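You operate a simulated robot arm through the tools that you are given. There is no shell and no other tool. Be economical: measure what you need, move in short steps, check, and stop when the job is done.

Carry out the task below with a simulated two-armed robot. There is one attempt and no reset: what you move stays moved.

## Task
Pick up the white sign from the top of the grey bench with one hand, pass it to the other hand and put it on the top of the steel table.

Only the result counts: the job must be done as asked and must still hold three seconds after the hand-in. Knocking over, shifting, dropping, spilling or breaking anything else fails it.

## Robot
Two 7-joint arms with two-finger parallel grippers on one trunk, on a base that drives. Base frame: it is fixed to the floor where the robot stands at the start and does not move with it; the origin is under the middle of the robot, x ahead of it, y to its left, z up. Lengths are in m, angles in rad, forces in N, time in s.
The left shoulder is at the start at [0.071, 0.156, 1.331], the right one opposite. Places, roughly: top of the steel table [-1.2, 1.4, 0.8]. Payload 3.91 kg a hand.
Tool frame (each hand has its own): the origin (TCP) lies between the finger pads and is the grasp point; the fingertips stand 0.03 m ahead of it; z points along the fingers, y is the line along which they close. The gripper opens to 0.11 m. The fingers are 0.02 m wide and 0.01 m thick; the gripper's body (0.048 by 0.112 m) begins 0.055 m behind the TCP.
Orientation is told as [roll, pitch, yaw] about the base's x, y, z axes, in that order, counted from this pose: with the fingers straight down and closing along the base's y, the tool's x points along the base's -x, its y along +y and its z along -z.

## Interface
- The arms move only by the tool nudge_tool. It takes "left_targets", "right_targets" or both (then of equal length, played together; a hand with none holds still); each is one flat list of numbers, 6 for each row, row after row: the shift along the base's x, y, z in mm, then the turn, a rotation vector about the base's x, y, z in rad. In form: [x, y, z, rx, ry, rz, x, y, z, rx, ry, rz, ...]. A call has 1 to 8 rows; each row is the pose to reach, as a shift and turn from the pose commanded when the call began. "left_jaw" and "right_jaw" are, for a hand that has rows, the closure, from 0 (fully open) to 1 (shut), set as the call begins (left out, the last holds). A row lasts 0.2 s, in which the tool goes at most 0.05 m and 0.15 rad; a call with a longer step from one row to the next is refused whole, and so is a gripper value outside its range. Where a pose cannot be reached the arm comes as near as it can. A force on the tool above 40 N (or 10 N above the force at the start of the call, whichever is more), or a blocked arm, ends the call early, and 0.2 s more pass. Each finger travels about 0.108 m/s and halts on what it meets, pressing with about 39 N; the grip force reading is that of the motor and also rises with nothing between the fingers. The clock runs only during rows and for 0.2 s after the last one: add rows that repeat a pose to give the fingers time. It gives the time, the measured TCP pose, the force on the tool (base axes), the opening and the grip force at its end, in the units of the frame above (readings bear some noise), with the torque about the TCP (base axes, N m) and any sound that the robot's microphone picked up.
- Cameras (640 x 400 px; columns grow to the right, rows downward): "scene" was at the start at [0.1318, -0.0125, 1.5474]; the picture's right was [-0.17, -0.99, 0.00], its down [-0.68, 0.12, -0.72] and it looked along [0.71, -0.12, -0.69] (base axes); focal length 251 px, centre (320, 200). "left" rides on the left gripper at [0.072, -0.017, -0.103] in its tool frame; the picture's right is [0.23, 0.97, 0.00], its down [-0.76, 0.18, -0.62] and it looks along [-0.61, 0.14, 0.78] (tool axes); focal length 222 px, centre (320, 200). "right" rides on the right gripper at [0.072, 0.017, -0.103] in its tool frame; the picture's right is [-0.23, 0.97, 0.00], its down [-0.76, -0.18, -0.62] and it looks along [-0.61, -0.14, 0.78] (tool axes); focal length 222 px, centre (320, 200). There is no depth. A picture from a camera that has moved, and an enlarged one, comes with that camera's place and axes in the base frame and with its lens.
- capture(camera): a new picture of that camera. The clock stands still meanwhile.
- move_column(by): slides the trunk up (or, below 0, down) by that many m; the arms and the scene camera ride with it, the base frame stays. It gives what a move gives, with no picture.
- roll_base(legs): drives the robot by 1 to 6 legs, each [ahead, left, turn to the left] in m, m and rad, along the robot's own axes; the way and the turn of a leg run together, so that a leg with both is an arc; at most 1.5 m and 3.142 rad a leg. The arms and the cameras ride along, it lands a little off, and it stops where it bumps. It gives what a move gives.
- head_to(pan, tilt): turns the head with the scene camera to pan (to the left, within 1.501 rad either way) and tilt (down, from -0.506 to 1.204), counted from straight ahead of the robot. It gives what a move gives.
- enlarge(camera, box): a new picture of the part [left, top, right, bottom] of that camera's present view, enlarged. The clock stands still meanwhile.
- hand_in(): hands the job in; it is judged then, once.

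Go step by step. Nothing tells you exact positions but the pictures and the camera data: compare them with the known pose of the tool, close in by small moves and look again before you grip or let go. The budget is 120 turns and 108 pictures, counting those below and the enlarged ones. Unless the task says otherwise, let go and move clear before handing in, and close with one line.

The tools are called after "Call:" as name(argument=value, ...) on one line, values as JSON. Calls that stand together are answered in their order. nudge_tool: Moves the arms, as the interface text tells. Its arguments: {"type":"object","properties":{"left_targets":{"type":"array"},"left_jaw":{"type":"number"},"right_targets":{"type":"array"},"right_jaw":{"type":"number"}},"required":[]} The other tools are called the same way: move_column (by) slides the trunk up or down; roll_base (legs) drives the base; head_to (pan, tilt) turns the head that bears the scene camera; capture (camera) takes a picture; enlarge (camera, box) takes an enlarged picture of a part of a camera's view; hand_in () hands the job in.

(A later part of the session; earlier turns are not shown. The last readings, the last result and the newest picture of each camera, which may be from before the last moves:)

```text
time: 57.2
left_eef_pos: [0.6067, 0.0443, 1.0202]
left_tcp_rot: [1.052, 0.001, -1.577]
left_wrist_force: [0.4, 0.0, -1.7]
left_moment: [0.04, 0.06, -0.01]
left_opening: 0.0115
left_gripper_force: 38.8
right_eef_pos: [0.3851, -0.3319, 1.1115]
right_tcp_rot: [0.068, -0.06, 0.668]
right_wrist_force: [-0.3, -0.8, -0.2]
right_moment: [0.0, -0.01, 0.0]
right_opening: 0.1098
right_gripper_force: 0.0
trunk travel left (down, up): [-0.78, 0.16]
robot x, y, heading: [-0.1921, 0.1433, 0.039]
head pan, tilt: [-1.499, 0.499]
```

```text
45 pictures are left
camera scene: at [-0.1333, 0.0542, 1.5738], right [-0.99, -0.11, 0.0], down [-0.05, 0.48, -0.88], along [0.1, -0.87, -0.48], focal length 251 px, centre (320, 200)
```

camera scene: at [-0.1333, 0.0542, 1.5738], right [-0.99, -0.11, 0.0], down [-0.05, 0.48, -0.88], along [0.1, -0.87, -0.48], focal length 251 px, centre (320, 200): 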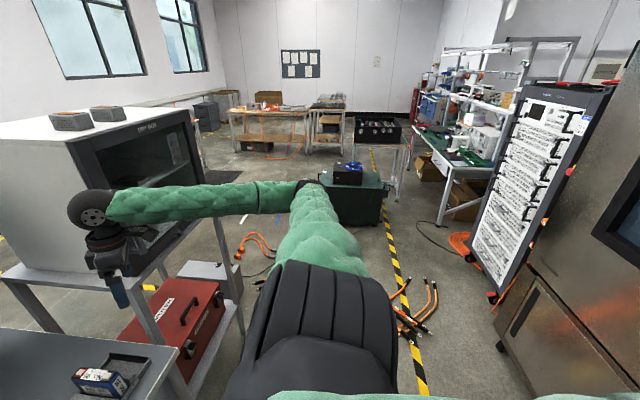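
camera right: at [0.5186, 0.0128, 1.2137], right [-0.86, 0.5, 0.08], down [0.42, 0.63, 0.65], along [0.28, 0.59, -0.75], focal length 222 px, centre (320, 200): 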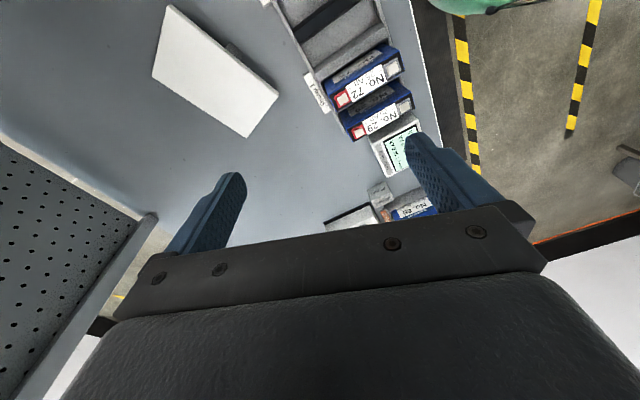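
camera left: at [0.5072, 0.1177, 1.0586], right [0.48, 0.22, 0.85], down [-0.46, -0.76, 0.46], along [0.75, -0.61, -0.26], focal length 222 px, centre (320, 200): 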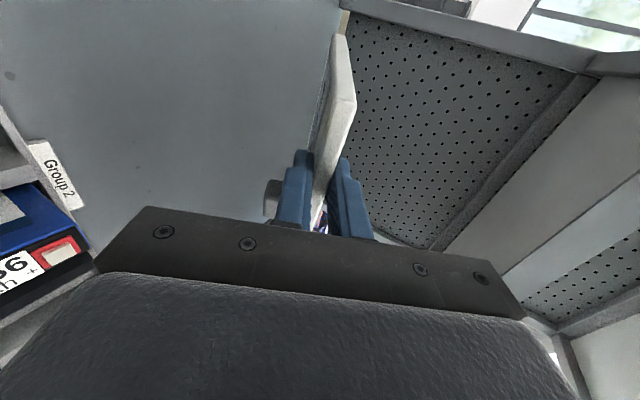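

Path behind is clear enough, and the steel table is at the left rear with several boxes on it. I'll back away from the bench to get room for the hand-over.

Call:
roll_base(legs=[[-0.15, 0, 0], [-0.15, 0, 0]])

Call:
head_to(pan=0.0, tilt=0.75)

Call:
nudge_tool(right_targets=[0, 0, 0, 0, 0, -0.14, 0, 0, 0, 0, 0, -0.28, 0, 0, 0, 0, 0, -0.42, 0, 0, 0, 0, 0, -0.56, 0, 0, 0, 0, 0, -0.7, 0, 0, 0, 0, 0, -0.84, 0, 0, 0, 0, 0, -0.98, 0, 0, 0, 0, 0, -1.12])

Call:
capture(camera="scene")

```text
time: 59.5
left_eef_pos: [0.3048, 0.034, 1.0195]
left_tcp_rot: [1.052, -0.001, -1.576]
left_wrist_force: [-0.4, -0.1, -2.0]
left_moment: [0.05, 0.07, 0.02]
left_opening: 0.0114
left_gripper_force: 39.0
right_eef_pos: [0.0856, -0.3424, 1.1097]
right_tcp_rot: [0.069, -0.06, 0.668]
right_wrist_force: [0.5, 0.4, 0.4]
right_moment: [0.04, 0.0, 0.0]
right_opening: 0.11
right_gripper_force: 0.0
trunk travel left (down, up): [-0.78, 0.16]
robot x, y, heading: [-0.4963, 0.1296, 0.036]
head pan, tilt: [-1.499, 0.499]
```

```text
time: 61.1
left_eef_pos: [0.3052, 0.0328, 1.0197]
left_tcp_rot: [1.053, 0.0, -1.578]
left_wrist_force: [0.2, -0.6, -1.8]
left_moment: [0.03, 0.12, 0.01]
left_opening: 0.0117
left_gripper_force: 38.9
right_eef_pos: [0.0854, -0.3416, 1.1109]
right_tcp_rot: [0.07, -0.06, 0.668]
right_wrist_force: [0.5, 0.2, 0.0]
right_moment: [-0.01, -0.05, -0.02]
right_opening: 0.1099
right_gripper_force: 0.1
trunk travel left (down, up): [-0.78, 0.16]
robot x, y, heading: [-0.4901, 0.1331, 0.041]
head pan, tilt: [0.0, 0.75]
```

```text
time: 63.0
left_eef_pos: [0.3049, 0.0315, 1.0205]
left_tcp_rot: [1.051, 0.0, -1.578]
left_wrist_force: [0.1, 0.2, -1.9]
left_moment: [0.05, 0.1, 0.01]
left_opening: 0.0115
left_gripper_force: 39.2
right_eef_pos: [0.0846, -0.3421, 1.1116]
right_tcp_rot: [0.067, -0.06, -0.456]
right_wrist_force: [1.2, -0.5, -1.2]
right_moment: [0.0, 0.01, -0.04]
right_opening: 0.1101
right_gripper_force: 0.0
trunk travel left (down, up): [-0.78, 0.16]
robot x, y, heading: [-0.4959, 0.1335, 0.035]
head pan, tilt: [0.0, 0.75]
```

```text
44 pictures are left
camera scene: at [-0.3611, 0.1366, 1.5518], right [0.04, -1.0, 0.0], down [-0.68, -0.02, -0.73], along [0.73, 0.03, -0.68], focal length 251 px, centre (320, 200)
```

scene: 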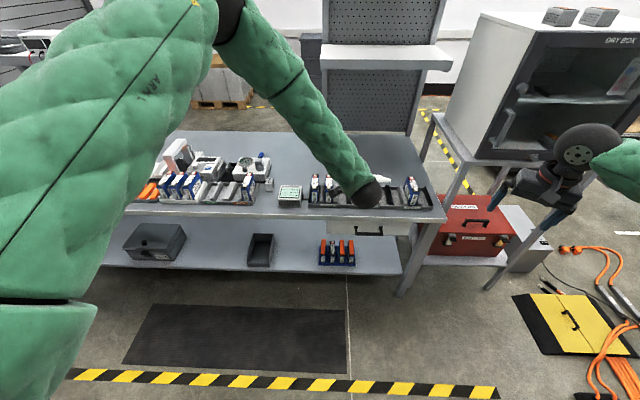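

Both arms are clear of the bench. I finish the right hand's yaw and then tilt it to point toward the plate's right end.

Call:
nudge_tool(right_targets=[0, 0, 0, 0, 0, -0.145, 0, 0, 0, 0, 0, -0.29, 0, 0, 0, 0, 0, -0.435, 0, 0, 0, 0, 0, -0.58])

Call:
nudge_tool(right_targets=[10, 0, 0, 0.121, -0.088, 0, 20, 0, 0, 0.242, -0.176, 0, 30, 0, 0, 0.363, -0.264, 0, 40, 0, 0, 0.484, -0.352, 0, 50, 0, 0, 0.605, -0.44, 0, 60, 0, 0, 0.726, -0.528, 0, 70, 0, 0, 0.847, -0.616, 0, 80, 0, 0, 0.968, -0.704, 0])

Call:
capture(camera="scene")

Call:
capture(camera="right")

```text
time: 64.0
left_eef_pos: [0.3043, 0.0322, 1.0201]
left_tcp_rot: [1.052, 0.0, -1.578]
left_wrist_force: [0.7, -0.4, -1.8]
left_moment: [0.04, 0.11, -0.02]
left_opening: 0.0115
left_gripper_force: 39.4
right_eef_pos: [0.0846, -0.3408, 1.1117]
right_tcp_rot: [0.068, -0.062, -1.034]
right_wrist_force: [-0.3, 0.0, -0.5]
right_moment: [-0.03, 0.05, -0.01]
right_opening: 0.11
right_gripper_force: 0.1
trunk travel left (down, up): [-0.78, 0.16]
robot x, y, heading: [-0.4929, 0.1305, 0.038]
head pan, tilt: [0.0, 0.75]
```

```text
time: 66.0
left_eef_pos: [0.3049, 0.0351, 1.02]
left_tcp_rot: [1.051, 0.001, -1.577]
left_wrist_force: [-0.4, -0.5, -1.6]
left_moment: [0.0, 0.1, -0.03]
left_opening: 0.0116
left_gripper_force: 39.1
right_eef_pos: [0.1444, -0.3449, 1.0695]
right_tcp_rot: [1.119, 0.387, -0.881]
right_wrist_force: [-0.4, 0.3, 0.8]
right_moment: [-0.04, -0.01, -0.01]
right_opening: 0.1098
right_gripper_force: 0.0
right hand out of reach, approached as far as the arm can: row 8
trunk travel left (down, up): [-0.78, 0.16]
robot x, y, heading: [-0.4926, 0.1312, 0.036]
head pan, tilt: [0.0, 0.75]
stopped in row 8 (right hand): the arm was blocked; the commanded pose is now the measured one
```

```text
43 pictures are left
camera scene: at [-0.3615, 0.1379, 1.5519], right [0.04, -1.0, 0.0], down [-0.68, -0.03, -0.73], along [0.73, 0.03, -0.68], focal length 251 px, centre (320, 200)
```

scene: 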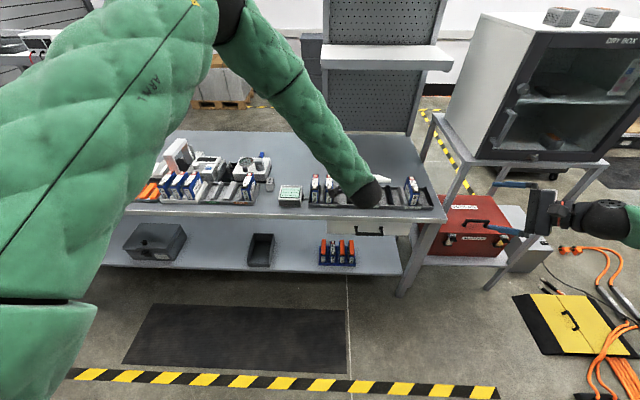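

```text
42 pictures are left
camera right: at [0.0506, -0.3626, 1.1549], right [0.67, -0.15, 0.73], down [-0.02, -0.98, -0.18], along [0.74, 0.11, -0.66], focal length 222 px, centre (320, 200)
```

right: 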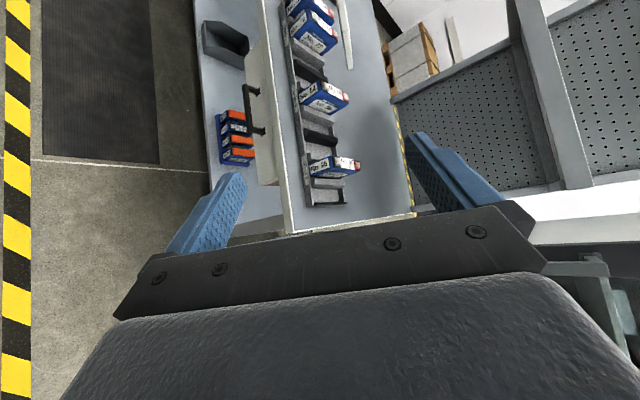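

The right tool now points along (0.59, 0.70, −0.40) with its closing axis nearly matching the plate's normal. I'll translate it to a pre-grasp about 9 cm short of the plate's right front corner.

Call:
nudge_tool(right_targets=[17, 23, -4, 0, 0, 0, 35, 47, -8, 0, 0, 0, 52, 70, -12, 0, 0, 0, 70, 94, -16, 0, 0, 0, 87, 117, -20, 0, 0, 0, 105, 141, -24, 0, 0, 0, 122, 164, -28, 0, 0, 0, 140, 188, -32, 0, 0, 0])

Call:
capture(camera="scene")

Call:
capture(camera="right")

```text
time: 67.8
left_eef_pos: [0.3059, 0.0331, 1.0183]
left_tcp_rot: [1.05, 0.0, -1.578]
left_wrist_force: [0.2, 0.1, -1.0]
left_moment: [0.03, 0.1, 0.0]
left_opening: 0.0114
left_gripper_force: 39.1
right_eef_pos: [0.2853, -0.1548, 1.0377]
right_tcp_rot: [1.118, 0.388, -0.881]
right_wrist_force: [0.2, -0.8, 0.8]
right_moment: [0.0, -0.05, -0.03]
right_opening: 0.11
right_gripper_force: 0.0
trunk travel left (down, up): [-0.78, 0.16]
robot x, y, heading: [-0.4942, 0.1302, 0.036]
head pan, tilt: [0.0, 0.75]
```

```text
41 pictures are left
camera scene: at [-0.3598, 0.1372, 1.5517], right [0.04, -1.0, 0.0], down [-0.68, -0.03, -0.73], along [0.73, 0.03, -0.68], focal length 251 px, centre (320, 200)
```

scene: 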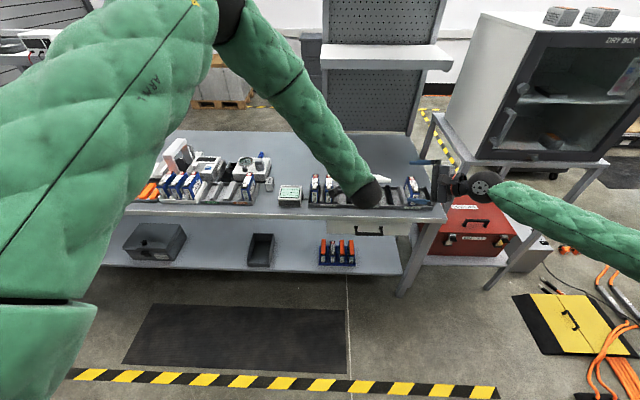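

```text
40 pictures are left
camera right: at [0.1922, -0.175, 1.1227], right [0.67, -0.15, 0.73], down [-0.02, -0.98, -0.18], along [0.74, 0.11, -0.66], focal length 222 px, centre (320, 200)
```

right: 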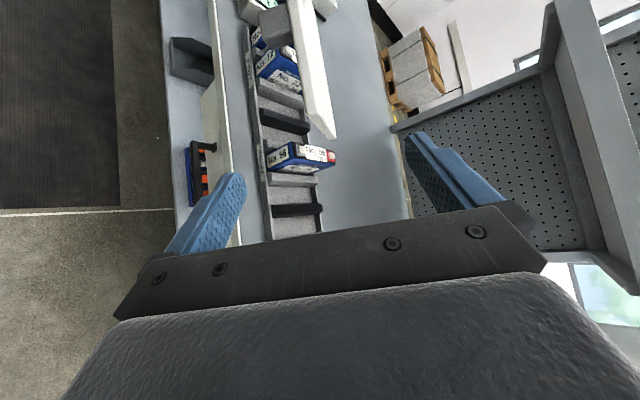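

The plate's right end is between the right fingers' lines, seen nearly edge-on. Closer look.

Call:
enlarge(camera="right", box=[200, 0, 440, 150])

```text
2.67 times, centred on (320, 75) of right
camera zoom: at [0.1922, -0.175, 1.1227], right [0.67, -0.15, 0.73], down [-0.02, -0.98, -0.18], along [0.74, 0.11, -0.66], focal length 592 px, centre (320, 533)
```

zoom: 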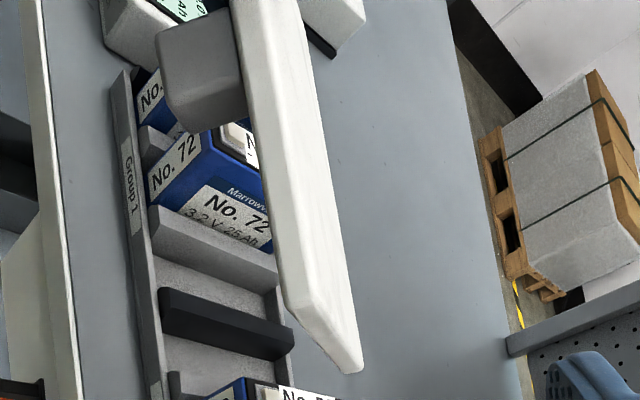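

The corner is where I computed it and the approach line is centred on the plate. Narrowing the jaws and advancing along the tool axis.

Call:
nudge_tool(right_targets=[12, 14, -8, 0, 0, 0, 24, 28, -16, 0, 0, 0, 36, 42, -24, 0, 0, 0, 47, 56, -32, 0, 0, 0, 58, 69, -40, 0, 0, 0], right_jaw=0.55)

Call:
capture(camera="right")

Call:
enlarge(camera="left", box=[200, 0, 440, 150])

```text
time: 69.0
left_eef_pos: [0.3046, 0.0333, 1.0181]
left_tcp_rot: [1.051, 0.0, -1.577]
left_wrist_force: [0.2, 0.1, -2.2]
left_moment: [0.04, 0.11, 0.0]
left_opening: 0.0115
left_gripper_force: 39.1
right_eef_pos: [0.3445, -0.0876, 0.9982]
right_tcp_rot: [1.121, 0.387, -0.882]
right_wrist_force: [-0.5, 0.8, -0.8]
right_moment: [0.02, 0.0, -0.01]
right_opening: 0.0496
right_gripper_force: 0.2
trunk travel left (down, up): [-0.78, 0.16]
robot x, y, heading: [-0.4922, 0.1347, 0.039]
head pan, tilt: [0.0, 0.75]
```

```text
38 pictures are left
camera right: at [0.2498, -0.1066, 1.0823], right [0.67, -0.15, 0.73], down [-0.02, -0.98, -0.18], along [0.74, 0.11, -0.66], focal length 222 px, centre (320, 200)
```

right: 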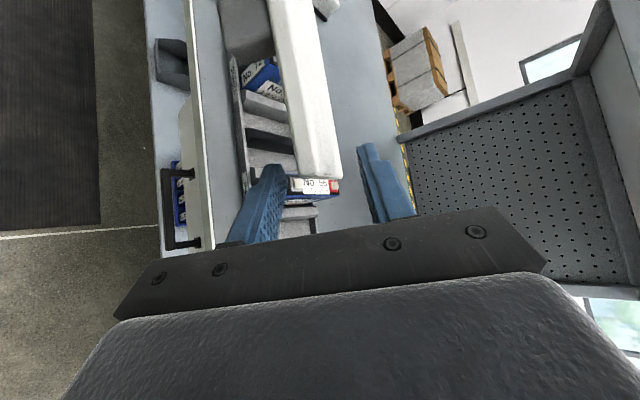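

```text
2.67 times, centred on (320, 75) of left
camera zoom: at [0.2081, 0.107, 1.0571], right [0.48, 0.22, 0.85], down [-0.46, -0.76, 0.46], along [0.75, -0.61, -0.26], focal length 592 px, centre (320, 533)
```

zoom: 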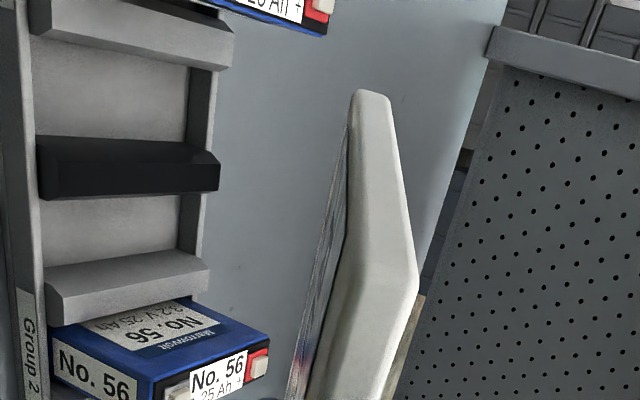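

The plate end is just inside the fingertips; 14 mm more for a good bite, then close.

Call:
nudge_tool(right_targets=[4, 5, -3, 0, 0, 0, 8, 10, -5.7, 0, 0, 0])

Call:
enlarge(camera="right", box=[200, 80, 440, 230])

```text
time: 69.5
left_eef_pos: [0.3053, 0.0347, 1.0189]
left_tcp_rot: [1.052, 0.0, -1.577]
left_wrist_force: [-0.3, 0.2, -2.0]
left_moment: [0.04, 0.09, 0.0]
left_opening: 0.0114
left_gripper_force: 39.0
right_eef_pos: [0.3506, -0.0777, 0.9927]
right_tcp_rot: [1.121, 0.387, -0.879]
right_wrist_force: [-0.3, 0.1, 0.3]
right_moment: [-0.01, 0.05, -0.02]
right_opening: 0.0495
right_gripper_force: 0.1
trunk travel left (down, up): [-0.78, 0.16]
robot x, y, heading: [-0.4907, 0.1286, 0.044]
head pan, tilt: [0.0, 0.75]
```

```text
2.67 times, centred on (320, 155) of right
camera zoom: at [0.2571, -0.0964, 1.0772], right [0.67, -0.15, 0.73], down [-0.02, -0.98, -0.19], along [0.74, 0.11, -0.66], focal length 592 px, centre (320, 320)
```

zoom: 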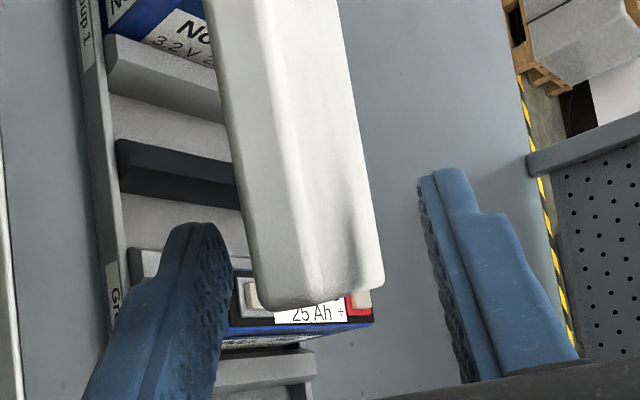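

Good overlap and centred. Closing the right gripper.

Call:
nudge_tool(right_targets=[0, 0, 0, 0, 0, 0, 0, 0, 0, 0, 0, 0, 0, 0, 0, 0, 0, 0, 0, 0, 0, 0, 0, 0], right_jaw=1.0)

Call:
capture(camera="right")

```text
time: 70.5
left_eef_pos: [0.305, 0.0335, 1.0196]
left_tcp_rot: [1.053, 0.0, -1.577]
left_wrist_force: [-1.5, -0.7, -3.6]
left_moment: [-0.15, 1.08, 0.04]
left_opening: 0.0127
left_gripper_force: 38.8
right_eef_pos: [0.3499, -0.0766, 0.9927]
right_tcp_rot: [1.12, 0.388, -0.879]
right_wrist_force: [2.2, 0.8, 1.8]
right_moment: [0.36, -0.8, -0.34]
right_opening: 0.0115
right_gripper_force: 38.8
trunk travel left (down, up): [-0.78, 0.16]
robot x, y, heading: [-0.4917, 0.1347, 0.041]
head pan, tilt: [0.0, 0.75]
```

```text
35 pictures are left
camera right: at [0.2571, -0.0965, 1.0773], right [0.67, -0.15, 0.73], down [-0.02, -0.98, -0.18], along [0.74, 0.11, -0.66], focal length 222 px, centre (320, 200)
```

right: 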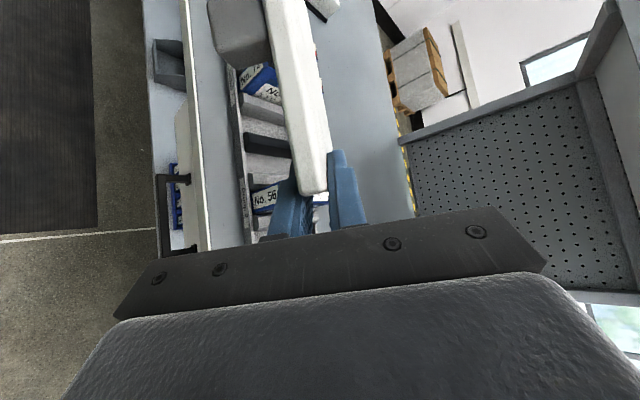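

The right gripper holds the plate (opening 11.5 mm). Now open the left jaws fully and withdraw the left hand back along its axis.

Call:
nudge_tool(left_targets=[0, 0, 0, 0, 0, 0, 0, 0, 0, 0, 0, 0, 0, 0, 0, 0, 0, 0], left_jaw=0.5)

Call:
nudge_tool(left_targets=[-13, 0, 7.5, 0, 0, 0, -26, 0, 15, 0, 0, 0, -39, 0, 22.5, 0, 0, 0, -52, 0, 30, 0, 0, 0, -65, 10, 37.5, 0, 0, 0, -78, 30, 45, 0, 0, 0])

Call:
capture(camera="right")

Call:
capture(camera="scene")

```text
time: 71.3
left_eef_pos: [0.3057, 0.0333, 1.0207]
left_tcp_rot: [1.053, 0.001, -1.575]
left_wrist_force: [0.1, -0.1, 0.2]
left_moment: [0.01, 0.0, 0.0]
left_opening: 0.0553
left_gripper_force: 0.0
right_eef_pos: [0.3509, -0.0775, 0.9928]
right_tcp_rot: [1.119, 0.388, -0.881]
right_wrist_force: [0.4, 0.2, -0.5]
right_moment: [-0.16, -0.03, -0.01]
right_opening: 0.0114
right_gripper_force: 38.5
trunk travel left (down, up): [-0.78, 0.16]
robot x, y, heading: [-0.4936, 0.1295, 0.041]
head pan, tilt: [0.0, 0.75]
```

```text
time: 72.8
left_eef_pos: [0.2258, 0.0651, 1.0635]
left_tcp_rot: [1.051, -0.002, -1.577]
left_wrist_force: [0.5, -0.1, 0.8]
left_moment: [-0.01, 0.01, -0.02]
left_opening: 0.055
left_gripper_force: 0.0
right_eef_pos: [0.3499, -0.0777, 0.9927]
right_tcp_rot: [1.121, 0.387, -0.88]
right_wrist_force: [-0.1, 1.6, -0.6]
right_moment: [-0.12, 0.02, 0.01]
right_opening: 0.0116
right_gripper_force: 39.0
trunk travel left (down, up): [-0.78, 0.16]
robot x, y, heading: [-0.4932, 0.1321, 0.036]
head pan, tilt: [0.0, 0.75]
```

```text
34 pictures are left
camera right: at [0.2564, -0.096, 1.0778], right [0.67, -0.15, 0.73], down [-0.02, -0.98, -0.18], along [0.74, 0.11, -0.66], focal length 222 px, centre (320, 200)
```

right: 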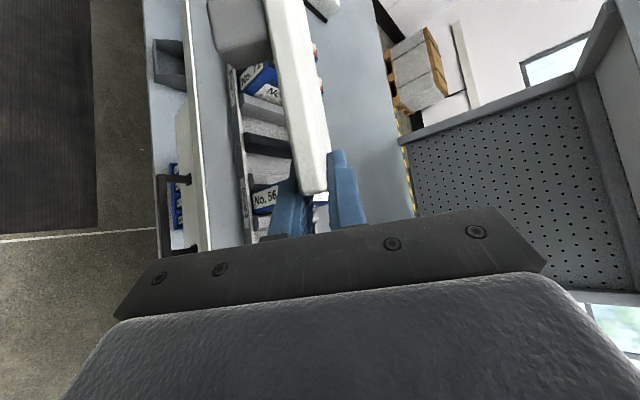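

```text
33 pictures are left
camera scene: at [-0.3617, 0.1379, 1.5518], right [0.04, -1.0, 0.0], down [-0.68, -0.03, -0.73], along [0.73, 0.03, -0.68], focal length 251 px, centre (320, 200)
```

scene: 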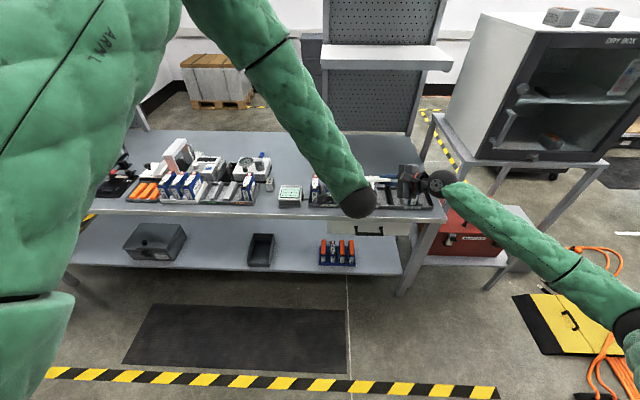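

The hand-over is done: the right hand alone holds the sign. Now I move the left hand out of the way and draw the right hand closer to the body.

Call:
nudge_tool(left_targets=[0, 30, 10, 0, 0, 0.1, 0, 60, 20, 0, 0, 0.2, 0, 90, 30, 0, 0, 0.3, 0, 120, 40, 0, 0, 0.4, 0, 150, 50, 0, 0, 0.5, 0, 180, 60, 0, 0, 0.6, 0, 210, 70, 0, 0, 0.7, 0, 240, 80, 0, 0, 0.8], right_targets=[-15, -5, 10, 0, 0, 0, -30, -10, 20, 0, 0, 0, -45, -15, 30, 0, 0, 0, -60, -20, 40, 0, 0, 0, -75, -25, 50, 0, 0, 0, -90, -30, 60, 0, 0, 0, -105, -35, 70, 0, 0, 0, -120, -40, 80, 0, 0, 0])

Call:
capture(camera="scene")

```text
time: 74.5
left_eef_pos: [0.2264, 0.3059, 1.1452]
left_tcp_rot: [1.054, 0.0, -0.775]
left_wrist_force: [-0.2, 0.6, -0.1]
left_moment: [-0.01, 0.02, -0.02]
left_opening: 0.0549
left_gripper_force: 0.1
right_eef_pos: [0.2294, -0.1169, 1.0729]
right_tcp_rot: [1.122, 0.385, -0.881]
right_wrist_force: [-0.7, -0.1, -1.5]
right_moment: [-0.14, 0.02, -0.03]
right_opening: 0.0115
right_gripper_force: 38.8
trunk travel left (down, up): [-0.78, 0.16]
robot x, y, heading: [-0.4951, 0.131, 0.036]
head pan, tilt: [0.0, 0.75]
```

```text
32 pictures are left
camera scene: at [-0.3617, 0.1384, 1.5518], right [0.04, -1.0, 0.0], down [-0.68, -0.03, -0.73], along [0.73, 0.03, -0.68], focal length 251 px, centre (320, 200)
```

scene: 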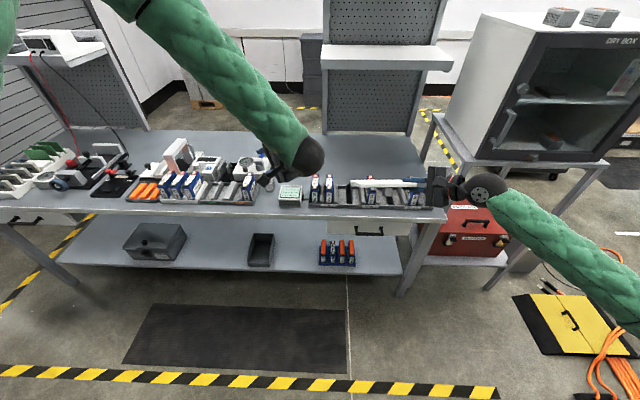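

The sign is held and the bench is intact. Turning the base left in stages toward the steel table.

Call:
roll_base(legs=[[0, 0, 0.5], [0, 0, 0.5], [0, 0, 0.5]])

Call:
capture(camera="scene")

```text
time: 79.2
left_eef_pos: [-0.6187, 0.8621, 1.1446]
left_tcp_rot: [1.051, -0.003, 0.725]
left_wrist_force: [-1.0, 0.1, -0.2]
left_moment: [0.0, 0.04, 0.02]
left_opening: 0.055
left_gripper_force: 0.0
right_eef_pos: [-0.1979, 0.8377, 1.0729]
right_tcp_rot: [1.122, 0.388, 0.621]
right_wrist_force: [-0.1, -0.6, -1.7]
right_moment: [-0.05, -0.16, 0.01]
right_opening: 0.0115
right_gripper_force: 39.2
trunk travel left (down, up): [-0.78, 0.16]
robot x, y, heading: [-0.4937, 0.1286, 1.536]
head pan, tilt: [0.0, 0.75]
```

```text
31 pictures are left
camera scene: at [-0.4906, 0.2659, 1.5518], right [1.0, -0.03, 0.0], down [-0.02, -0.68, -0.73], along [0.02, 0.73, -0.68], focal length 251 px, centre (320, 200)
```

scene: 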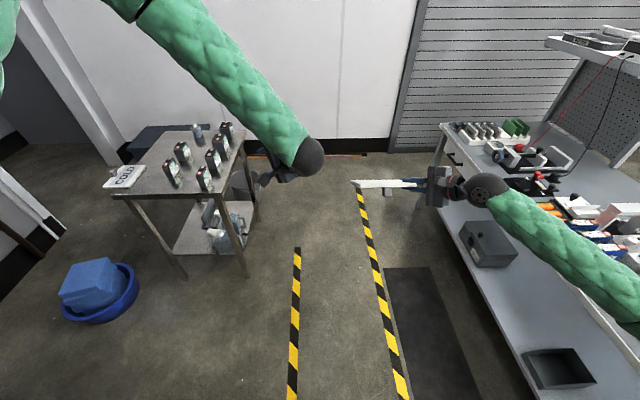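

The steel table is ahead to the left. Zooming in to find a free spot on it.

Call:
enlarge(camera="scene", box=[80, 90, 320, 240])

```text
2.67 times, centred on (200, 165) of scene
camera zoom: at [-0.4906, 0.2659, 1.5518], right [1.0, -0.03, 0.0], down [-0.02, -0.68, -0.73], along [0.02, 0.73, -0.68], focal length 668 px, centre (640, 293)
```

zoom: 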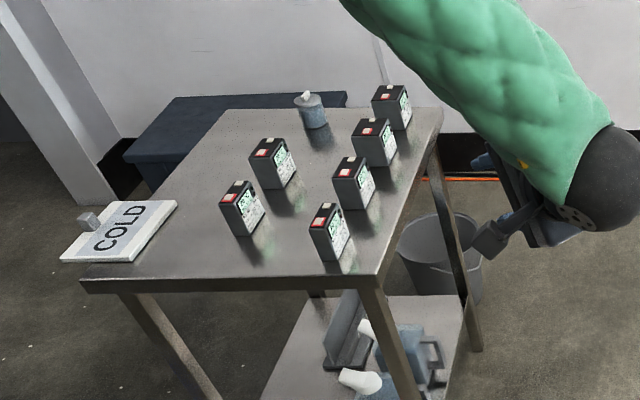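

There is a free area at the table's left rear, about x −1.43 to −1.22, y 1.36 to 1.74, behind the "COLD" plate. I'll turn the right hand so the sign lies lengthwise into that gap with the hand coming from the near side, and then drive over.

Call:
nudge_tool(right_targets=[0, 0, 0, 0, 0, -0.145, 0, 0, 0, 0, 0, -0.29, 0, 0, 0, 0, 0, -0.435, 0, 0, 0, 0, 0, -0.58, 0, 0, 0, 0, 0, -0.725, 0, 0, 0, 0, 0, -0.87])

Call:
roll_base(legs=[[0, 0.45, 0], [0, 0.42, 0]])

Call:
capture(camera="scene")

```text
time: 80.6
left_eef_pos: [-0.6209, 0.8626, 1.1448]
left_tcp_rot: [1.052, 0.0, 0.726]
left_wrist_force: [-0.5, 0.7, 0.3]
left_moment: [-0.01, 0.0, -0.01]
left_opening: 0.0547
left_gripper_force: 0.0
right_eef_pos: [-0.1984, 0.8371, 1.0725]
right_tcp_rot: [1.12, 0.384, -0.251]
right_wrist_force: [0.1, 0.0, -0.6]
right_moment: [-0.15, -0.1, 0.0]
right_opening: 0.0114
right_gripper_force: 39.0
trunk travel left (down, up): [-0.78, 0.16]
robot x, y, heading: [-0.4948, 0.1279, 1.539]
head pan, tilt: [0.0, 0.75]
```

```text
time: 83.2
left_eef_pos: [-1.0508, 0.8837, 1.1445]
left_tcp_rot: [1.051, -0.001, 0.83]
left_wrist_force: [-0.6, 0.3, 0.0]
left_moment: [-0.02, 0.01, -0.02]
left_opening: 0.0552
left_gripper_force: 0.1
right_eef_pos: [-0.629, 0.9051, 1.0715]
right_tcp_rot: [1.118, 0.385, -0.143]
right_wrist_force: [-0.9, 0.4, -1.7]
right_moment: [-0.12, -0.13, 0.0]
right_opening: 0.0116
right_gripper_force: 39.3
trunk travel left (down, up): [-0.78, 0.16]
robot x, y, heading: [-0.8451, 0.171, 1.642]
head pan, tilt: [0.0, 0.75]
stopped in leg 1: the robot was blocked; the commanded pose is now the measured one
```

```text
29 pictures are left
camera scene: at [-0.8602, 0.3052, 1.5516], right [1.0, 0.08, 0.0], down [0.05, -0.68, -0.73], along [-0.06, 0.73, -0.68], focal length 251 px, centre (320, 200)
```

scene: 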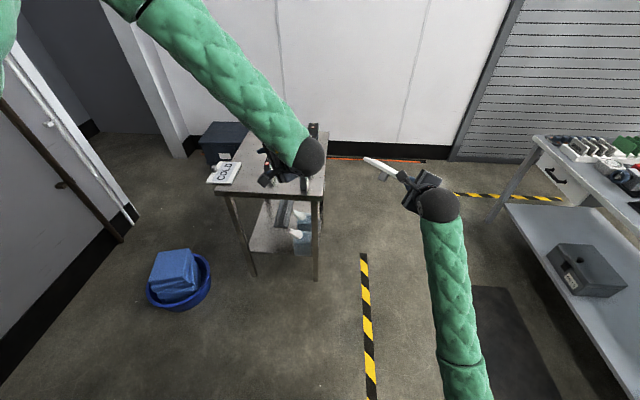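

The base was stopped by something to its left. Looking there.

Call:
head_to(pan=1.45, tilt=0.6)

Call:
capture(camera="scene")

```text
time: 84.8
left_eef_pos: [-1.0493, 0.8825, 1.1454]
left_tcp_rot: [1.051, 0.0, 0.831]
left_wrist_force: [0.8, 0.4, 0.3]
left_moment: [-0.01, 0.04, 0.02]
left_opening: 0.0552
left_gripper_force: 0.1
right_eef_pos: [-0.629, 0.9034, 1.0723]
right_tcp_rot: [1.118, 0.385, -0.144]
right_wrist_force: [0.1, 0.6, -1.2]
right_moment: [-0.1, -0.08, -0.01]
right_opening: 0.0116
right_gripper_force: 38.6
trunk travel left (down, up): [-0.78, 0.16]
robot x, y, heading: [-0.8471, 0.1703, 1.647]
head pan, tilt: [1.45, 0.6]
```

```text
28 pictures are left
camera scene: at [-0.9407, 0.2254, 1.5647], right [0.04, 1.0, 0.0], down [0.56, -0.03, -0.82], along [-0.82, 0.04, -0.57], focal length 251 px, centre (320, 200)
```

scene: 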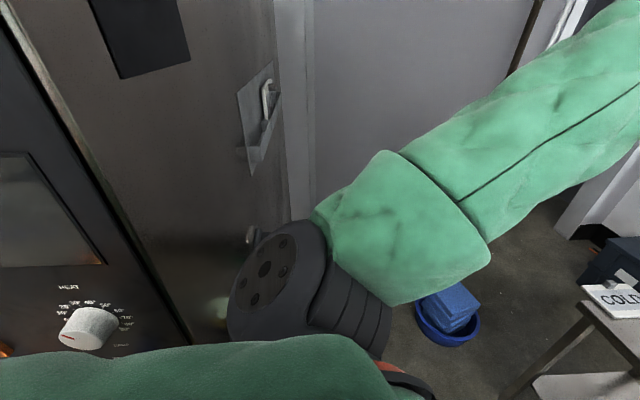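

The oven stands just left of the shoulder. I'll go ahead first (hands pass well above the table's contents), and then sideways.

Call:
roll_base(legs=[[0.25, -0.05, 0], [0.27, -0.02, 0]])

Call:
capture(camera="scene")

```text
time: 88.1
left_eef_pos: [-1.0175, 1.4067, 1.1459]
left_tcp_rot: [1.053, -0.001, 0.83]
left_wrist_force: [-0.5, 0.6, 0.2]
left_moment: [0.02, 0.0, -0.02]
left_opening: 0.0548
left_gripper_force: 0.0
right_eef_pos: [-0.5962, 1.4277, 1.0711]
right_tcp_rot: [1.118, 0.386, -0.142]
right_wrist_force: [-0.4, 0.3, -1.8]
right_moment: [-0.11, -0.1, -0.02]
right_opening: 0.0117
right_gripper_force: 39.3
trunk travel left (down, up): [-0.78, 0.16]
robot x, y, heading: [-0.8204, 0.6904, 1.646]
head pan, tilt: [1.45, 0.6]
```

```text
27 pictures are left
camera scene: at [-0.9096, 0.7498, 1.5648], right [0.04, 1.0, 0.0], down [0.56, -0.03, -0.83], along [-0.82, 0.04, -0.56], focal length 251 px, centre (320, 200)
```

scene: 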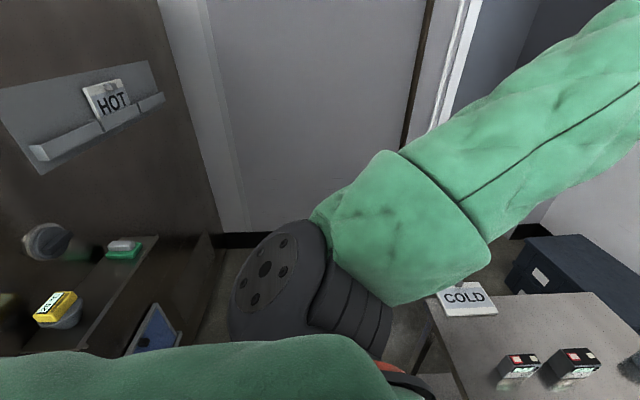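

Clear to move sideways here. Sliding left behind the table's near edge and trimming the heading.

Call:
roll_base(legs=[[0.03, 0.27, 0], [0.03, 0.265, 0], [0, 0, -0.25]])

Call:
head_to(pan=0.0, tilt=0.8)

Call:
capture(camera="scene")

```text
time: 92.4
left_eef_pos: [-1.3654, 1.4574, 1.1457]
left_tcp_rot: [1.055, 0.0, 0.568]
left_wrist_force: [0.2, 0.2, 0.1]
left_moment: [-0.01, -0.01, -0.01]
left_opening: 0.0549
left_gripper_force: 0.1
right_eef_pos: [-0.9555, 1.3677, 1.0722]
right_tcp_rot: [1.118, 0.386, -0.405]
right_wrist_force: [0.2, 0.2, -0.9]
right_moment: [-0.16, -0.06, -0.02]
right_opening: 0.0117
right_gripper_force: 38.7
trunk travel left (down, up): [-0.78, 0.16]
robot x, y, heading: [-1.3584, 0.715, 1.385]
head pan, tilt: [1.45, 0.6]
```

```text
time: 94.0
left_eef_pos: [-1.3656, 1.457, 1.1453]
left_tcp_rot: [1.051, 0.0, 0.57]
left_wrist_force: [0.5, 0.8, 0.5]
left_moment: [0.0, 0.01, 0.0]
left_opening: 0.0552
left_gripper_force: 0.1
right_eef_pos: [-0.9565, 1.3678, 1.0719]
right_tcp_rot: [1.118, 0.385, -0.403]
right_wrist_force: [-0.2, -0.5, -1.9]
right_moment: [-0.11, -0.07, -0.05]
right_opening: 0.0116
right_gripper_force: 39.2
trunk travel left (down, up): [-0.78, 0.16]
robot x, y, heading: [-1.3591, 0.7146, 1.384]
head pan, tilt: [0.0, 0.799]
```

```text
26 pictures are left
camera scene: at [-1.333, 0.8459, 1.5478], right [0.98, -0.18, 0.0], down [-0.13, -0.71, -0.7], along [0.13, 0.69, -0.72], focal length 251 px, centre (320, 200)
```

scene: 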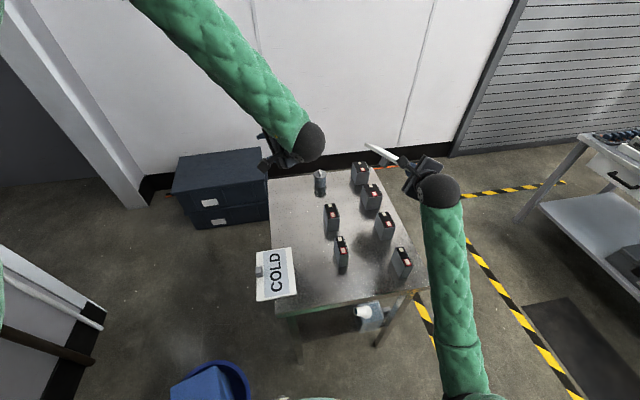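

I have a clear view of the free area left-rear. Moving the left hand away to the left and bringing the right hand with the sign over the spot, still high.

Call:
nudge_tool(left_targets=[-30, -12, 5, 0, 0, 0, -60, -24, 10, 0, 0, 0, -90, -36, 15, 0, 0, 0, -120, -48, 20, 0, 0, 0, -150, -60, 25, 0, 0, 0, -180, -72, 30, 0, 0, 0, -210, -84, 35, 0, 0, 0, -240, -96, 40, 0, 0, 0], right_targets=[-42, 14, 0, 0, 0, 0, -85, 28, 0, 0, 0, 0, -128, 43, 0, 0, 0, 0, -171, 57, 0, 0, 0, 0, -214, 71, 0, 0, 0, 0, -257, 86, 0, 0, 0, 0, -300, 100, 0, 0, 0, 0, -342, 114, 0, 0, 0, 0])

Call:
capture(camera="scene")

```text
time: 94.9
left_eef_pos: [-1.4629, 1.4184, 1.1624]
left_tcp_rot: [1.053, -0.003, 0.567]
left_wrist_force: [-0.9, -0.1, -0.3]
left_moment: [-0.01, -0.03, -0.05]
left_opening: 0.0549
left_gripper_force: 0.0
right_eef_pos: [-1.0042, 1.4015, 1.0593]
right_tcp_rot: [1.18, 0.156, -0.425]
right_wrist_force: [-0.8, 1.3, -2.1]
right_moment: [-0.14, -0.03, -0.03]
right_opening: 0.0114
right_gripper_force: 39.4
trunk travel left (down, up): [-0.78, 0.16]
robot x, y, heading: [-1.3521, 0.7148, 1.388]
head pan, tilt: [0.0, 0.799]
stopped in row 4 (right hand): the arm was blocked; the commanded pose is now the measured one
```

```text
25 pictures are left
camera scene: at [-1.3349, 0.8459, 1.5479], right [0.98, -0.18, 0.0], down [-0.13, -0.71, -0.7], along [0.13, 0.68, -0.72], focal length 251 px, centre (320, 200)
```

scene: 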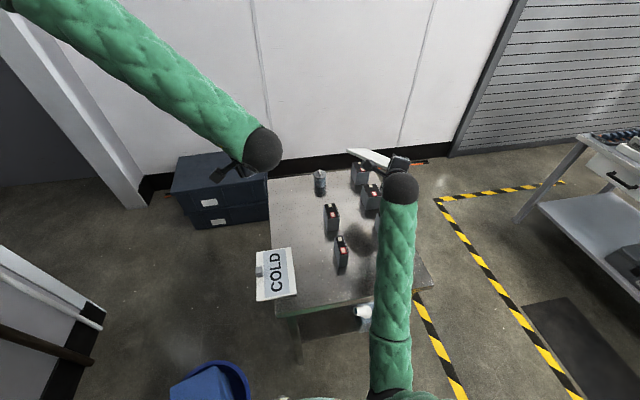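

The right arm reached a joint limit with that roll. I'll relax the roll (pitch to zero, plate still only gently sloped) while moving on, in smaller steps.

Call:
nudge_tool(right_targets=[-20, 5, 0, -0.032, -0.07, 0, -40, 10, 0, -0.064, -0.142, 0, -65, 17, 0, -0.064, -0.142, 0, -90, 24, 0, -0.064, -0.142, 0, -115, 31, 0, -0.064, -0.142, 0, -140, 38, 0, -0.064, -0.142, 0, -165, 45, 0, -0.064, -0.142, 0, -190, 52, 0, -0.064, -0.142, 0])

Call:
capture(camera="scene")

```text
time: 95.6
left_eef_pos: [-1.4603, 1.4187, 1.1619]
left_tcp_rot: [1.054, -0.001, 0.565]
left_wrist_force: [0.2, 0.1, 0.5]
left_moment: [-0.02, 0.0, 0.02]
left_opening: 0.0548
left_gripper_force: 0.0
right_eef_pos: [-0.9796, 1.4051, 1.0592]
right_tcp_rot: [1.239, -0.184, -0.464]
right_wrist_force: [0.9, 0.5, -1.7]
right_moment: [-0.13, -0.03, 0.0]
right_opening: 0.0114
right_gripper_force: 38.9
trunk travel left (down, up): [-0.78, 0.16]
robot x, y, heading: [-1.3608, 0.714, 1.387]
head pan, tilt: [0.0, 0.799]
stopped in row 3 (right hand): the arm was blocked; the commanded pose is now the measured one
```

```text
24 pictures are left
camera scene: at [-1.3324, 0.8459, 1.5478], right [0.98, -0.18, 0.0], down [-0.13, -0.7, -0.7], along [0.13, 0.68, -0.72], focal length 251 px, centre (320, 200)
```

scene: 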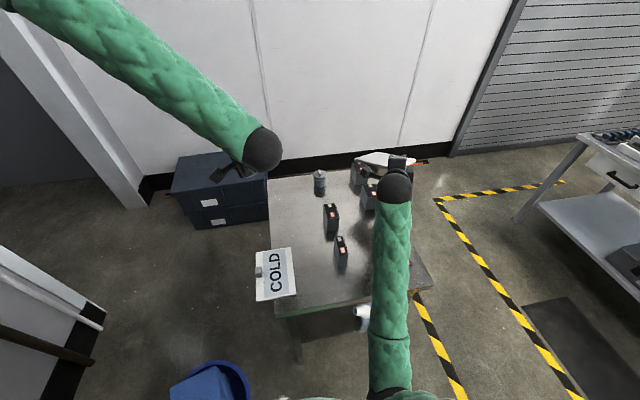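

The base can do this instead: turning it by 0.36 rad carries the hand to the spot with the hand well above the boxes.

Call:
roll_base(legs=[[0, 0, 0.18], [0, 0, 0.18]])

Call:
capture(camera="scene")

Call:
capture(camera="right")

```text
time: 97.4
left_eef_pos: [-1.704, 1.3356, 1.1615]
left_tcp_rot: [1.054, 0.002, 0.928]
left_wrist_force: [0.4, -0.1, 0.5]
left_moment: [0.04, -0.05, -0.01]
left_opening: 0.055
left_gripper_force: 0.1
right_eef_pos: [-1.2504, 1.4928, 1.0588]
right_tcp_rot: [1.237, -0.185, -0.103]
right_wrist_force: [1.3, -0.1, -2.2]
right_moment: [-0.15, -0.09, -0.02]
right_opening: 0.0113
right_gripper_force: 38.6
trunk travel left (down, up): [-0.78, 0.16]
robot x, y, heading: [-1.3581, 0.7143, 1.742]
head pan, tilt: [0.0, 0.799]
```

```text
23 pictures are left
camera scene: at [-1.3812, 0.8457, 1.5478], right [0.98, 0.17, 0.0], down [0.13, -0.71, -0.7], along [-0.12, 0.69, -0.72], focal length 251 px, centre (320, 200)
```

scene: 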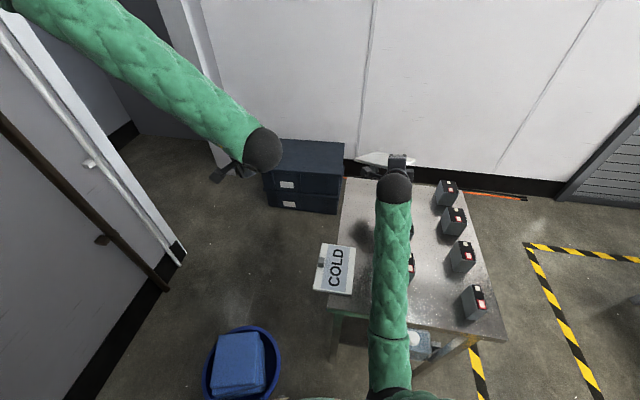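

```text
22 pictures are left
camera right: at [-1.3386, 1.4104, 1.0966], right [0.09, 0.31, 0.95], down [0.67, -0.72, 0.17], along [0.73, 0.62, -0.27], focal length 222 px, centre (320, 200)
```

right: 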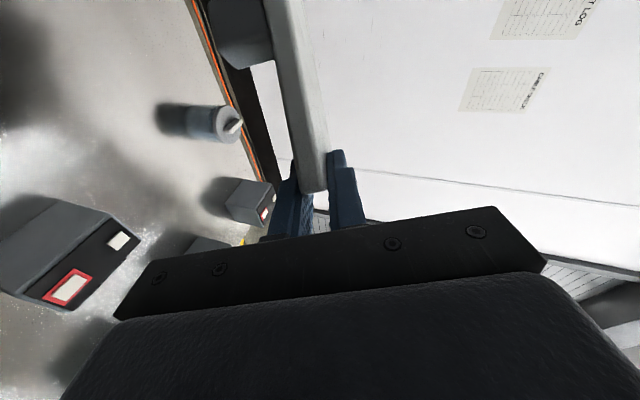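

The hand is almost over the spot. Before lowering I check the right forearm's height relative to the boxes using the left hand's camera.

Call:
roll_base(legs=[[0, 0.025, 0]])

Call:
capture(camera="left")

```text
time: 98.2
left_eef_pos: [-1.7247, 1.3333, 1.1624]
left_tcp_rot: [1.056, 0.002, 0.929]
left_wrist_force: [0.0, 1.3, 0.6]
left_moment: [-0.05, -0.01, 0.03]
left_opening: 0.0547
left_gripper_force: 0.1
right_eef_pos: [-1.2717, 1.4874, 1.0589]
right_tcp_rot: [1.238, -0.181, -0.104]
right_wrist_force: [0.5, -0.4, -0.9]
right_moment: [-0.14, -0.07, 0.01]
right_opening: 0.0115
right_gripper_force: 38.7
trunk travel left (down, up): [-0.78, 0.16]
robot x, y, heading: [-1.3812, 0.7122, 1.742]
head pan, tilt: [0.0, 0.799]
```

```text
21 pictures are left
camera left: at [-1.6887, 1.216, 1.1998], right [-0.52, 0.11, 0.85], down [0.82, 0.34, 0.46], along [-0.24, 0.94, -0.26], focal length 222 px, centre (320, 200)
```

left: 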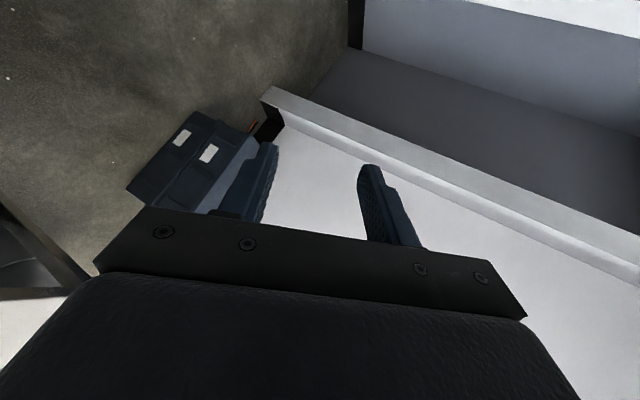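

Call:
nudge_tool(left_targets=[0, 0, 0, 0, 0, -0.145, 0, 0, 0, 0, 0, -0.29, 0, 0, 0, 0, 0, -0.435, 0, 0, 0, 0, 0, -0.58, 0, 0, 0, 0, 0, -0.725, 0, 0, 0, 0, 0, -0.87, 0, 0, 0, 0, 0, -1.015, 0, 0, 0, 0, 0, -1.16])

Call:
capture(camera="left")

```text
time: 100.0
left_eef_pos: [-1.733, 1.3393, 1.192]
left_tcp_rot: [1.052, -0.005, -0.229]
left_wrist_force: [-0.2, 1.0, 4.5]
left_moment: [-0.31, 0.07, -0.02]
left_opening: 0.0548
left_gripper_force: 0.1
left hand out of reach, approached as far as the arm can: row 8
right_eef_pos: [-1.2712, 1.4888, 1.0589]
right_tcp_rot: [1.239, -0.182, -0.103]
right_wrist_force: [0.5, 0.2, -1.6]
right_moment: [-0.1, -0.07, 0.01]
right_opening: 0.0113
right_gripper_force: 39.0
trunk travel left (down, up): [-0.78, 0.16]
robot x, y, heading: [-1.3812, 0.7088, 1.744]
head pan, tilt: [0.0, 0.799]
```

```text
20 pictures are left
camera left: at [-1.8259, 1.2608, 1.2293], right [-0.12, 0.52, 0.84], down [0.64, -0.61, 0.47], along [0.76, 0.59, -0.26], focal length 222 px, centre (320, 200)
```

left: 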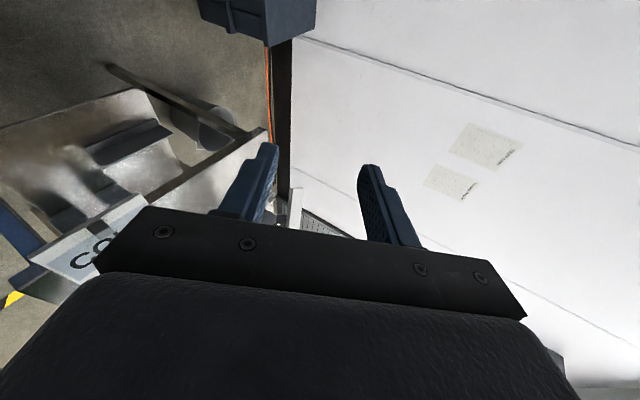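

The left camera cannot see it, so I'll tilt the head down toward the right arm's elbow.

Call:
head_to(pan=-0.5, tilt=1.0)

Call:
capture(camera="scene")

```text
time: 101.0
left_eef_pos: [-1.7353, 1.3376, 1.1861]
left_tcp_rot: [1.046, -0.011, -0.226]
left_wrist_force: [0.5, 0.0, 0.1]
left_moment: [-0.01, 0.02, -0.03]
left_opening: 0.0548
left_gripper_force: 0.0
right_eef_pos: [-1.2733, 1.4892, 1.0576]
right_tcp_rot: [1.238, -0.184, -0.103]
right_wrist_force: [0.6, -0.5, -1.7]
right_moment: [-0.11, -0.06, -0.02]
right_opening: 0.0117
right_gripper_force: 38.3
trunk travel left (down, up): [-0.78, 0.16]
robot x, y, heading: [-1.3767, 0.7117, 1.746]
head pan, tilt: [-0.499, 1.0]
```

```text
19 pictures are left
camera scene: at [-1.3685, 0.8288, 1.5326], right [0.95, -0.32, 0.0], down [-0.27, -0.8, -0.54], along [0.17, 0.51, -0.84], focal length 251 px, centre (320, 200)
```

scene: 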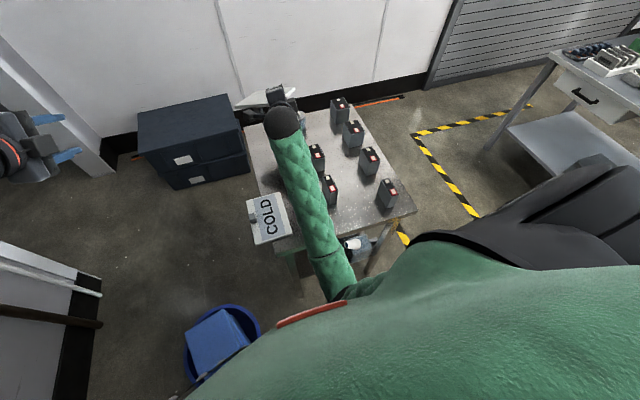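

The forearm runs under the chest with the elbow a little below hand height, leaving modest clearance over the table edge. I'll lower the trunk by 0.10 m and do the rest with the arm.

Call:
move_column(by=-0.1)

Call:
head_to(pan=-0.2, tilt=0.85)

Call:
nudge_tool(right_targets=[0, 0, -10, 0, 0, 0, 0, 0, -20, 0, 0, 0, 0, 0, -30, 0, 0, 0])

Call:
capture(camera="scene")

Call:
capture(camera="right")

```text
time: 102.3
left_eef_pos: [-1.736, 1.3345, 1.0962]
left_tcp_rot: [1.059, -0.007, -0.228]
left_wrist_force: [0.3, 0.3, -0.8]
left_moment: [0.0, 0.02, 0.0]
left_opening: 0.0548
left_gripper_force: 0.1
right_eef_pos: [-1.273, 1.4844, 0.9654]
right_tcp_rot: [1.248, -0.182, -0.104]
right_wrist_force: [-0.3, 0.4, -1.8]
right_moment: [-0.12, -0.08, 0.03]
right_opening: 0.0114
right_gripper_force: 39.0
trunk travel left (down, up): [-0.68, 0.26]
robot x, y, heading: [-1.3806, 0.7121, 1.744]
head pan, tilt: [-0.499, 1.0]
```

```text
time: 103.1
left_eef_pos: [-1.7372, 1.3328, 1.0956]
left_tcp_rot: [1.059, -0.007, -0.227]
left_wrist_force: [0.2, -0.5, -0.4]
left_moment: [0.02, -0.03, -0.02]
left_opening: 0.0551
left_gripper_force: 0.0
right_eef_pos: [-1.273, 1.4839, 0.9675]
right_tcp_rot: [1.247, -0.182, -0.104]
right_wrist_force: [-0.3, -0.8, -1.5]
right_moment: [-0.12, -0.06, 0.02]
right_opening: 0.0112
right_gripper_force: 38.9
trunk travel left (down, up): [-0.68, 0.26]
robot x, y, heading: [-1.3816, 0.7079, 1.745]
head pan, tilt: [-0.201, 0.85]
```

```text
time: 104.1
left_eef_pos: [-1.7462, 1.3246, 1.0991]
left_tcp_rot: [1.068, -0.009, -0.22]
left_wrist_force: [-0.5, -1.0, 0.2]
left_moment: [0.01, 0.01, 0.0]
left_opening: 0.0547
left_gripper_force: 0.0
right_eef_pos: [-1.2569, 1.4871, 0.9688]
right_tcp_rot: [1.317, -0.25, -0.123]
right_wrist_force: [-0.2, 0.3, -2.3]
right_moment: [-0.11, -0.06, 0.01]
right_opening: 0.0118
right_gripper_force: 38.7
trunk travel left (down, up): [-0.68, 0.26]
robot x, y, heading: [-1.3841, 0.7125, 1.754]
head pan, tilt: [-0.201, 0.85]
stopped in row 3 (right hand): the arm was blocked; the commanded pose is now the measured one
```

```text
18 pictures are left
camera scene: at [-1.3977, 0.8248, 1.4461], right [1.0, -0.02, 0.0], down [-0.01, -0.74, -0.67], along [0.02, 0.67, -0.74], focal length 251 px, centre (320, 200)
```

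scene: 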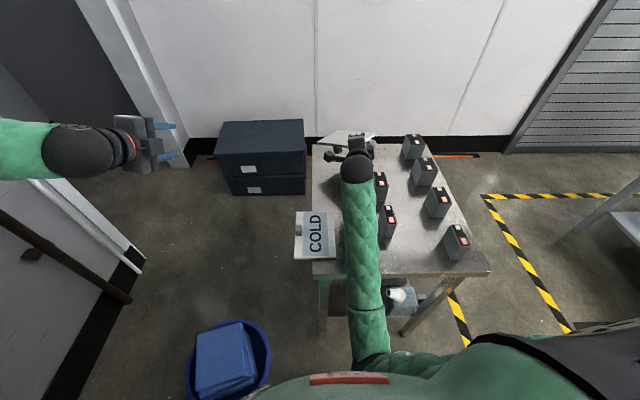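

```text
17 pictures are left
camera right: at [-1.3478, 1.4036, 0.9931], right [0.02, 0.24, 0.97], down [0.66, -0.73, 0.17], along [0.75, 0.64, -0.17], focal length 222 px, centre (320, 200)
```

right: 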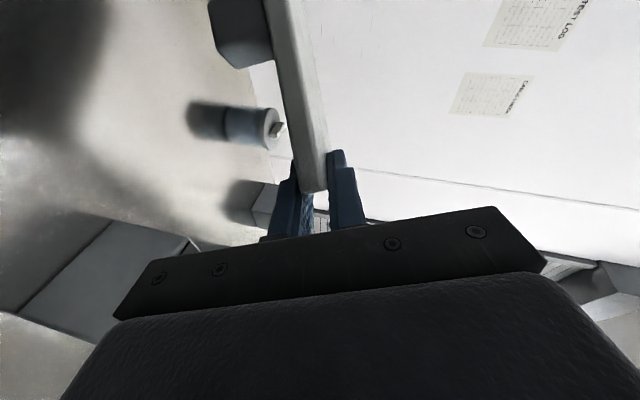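

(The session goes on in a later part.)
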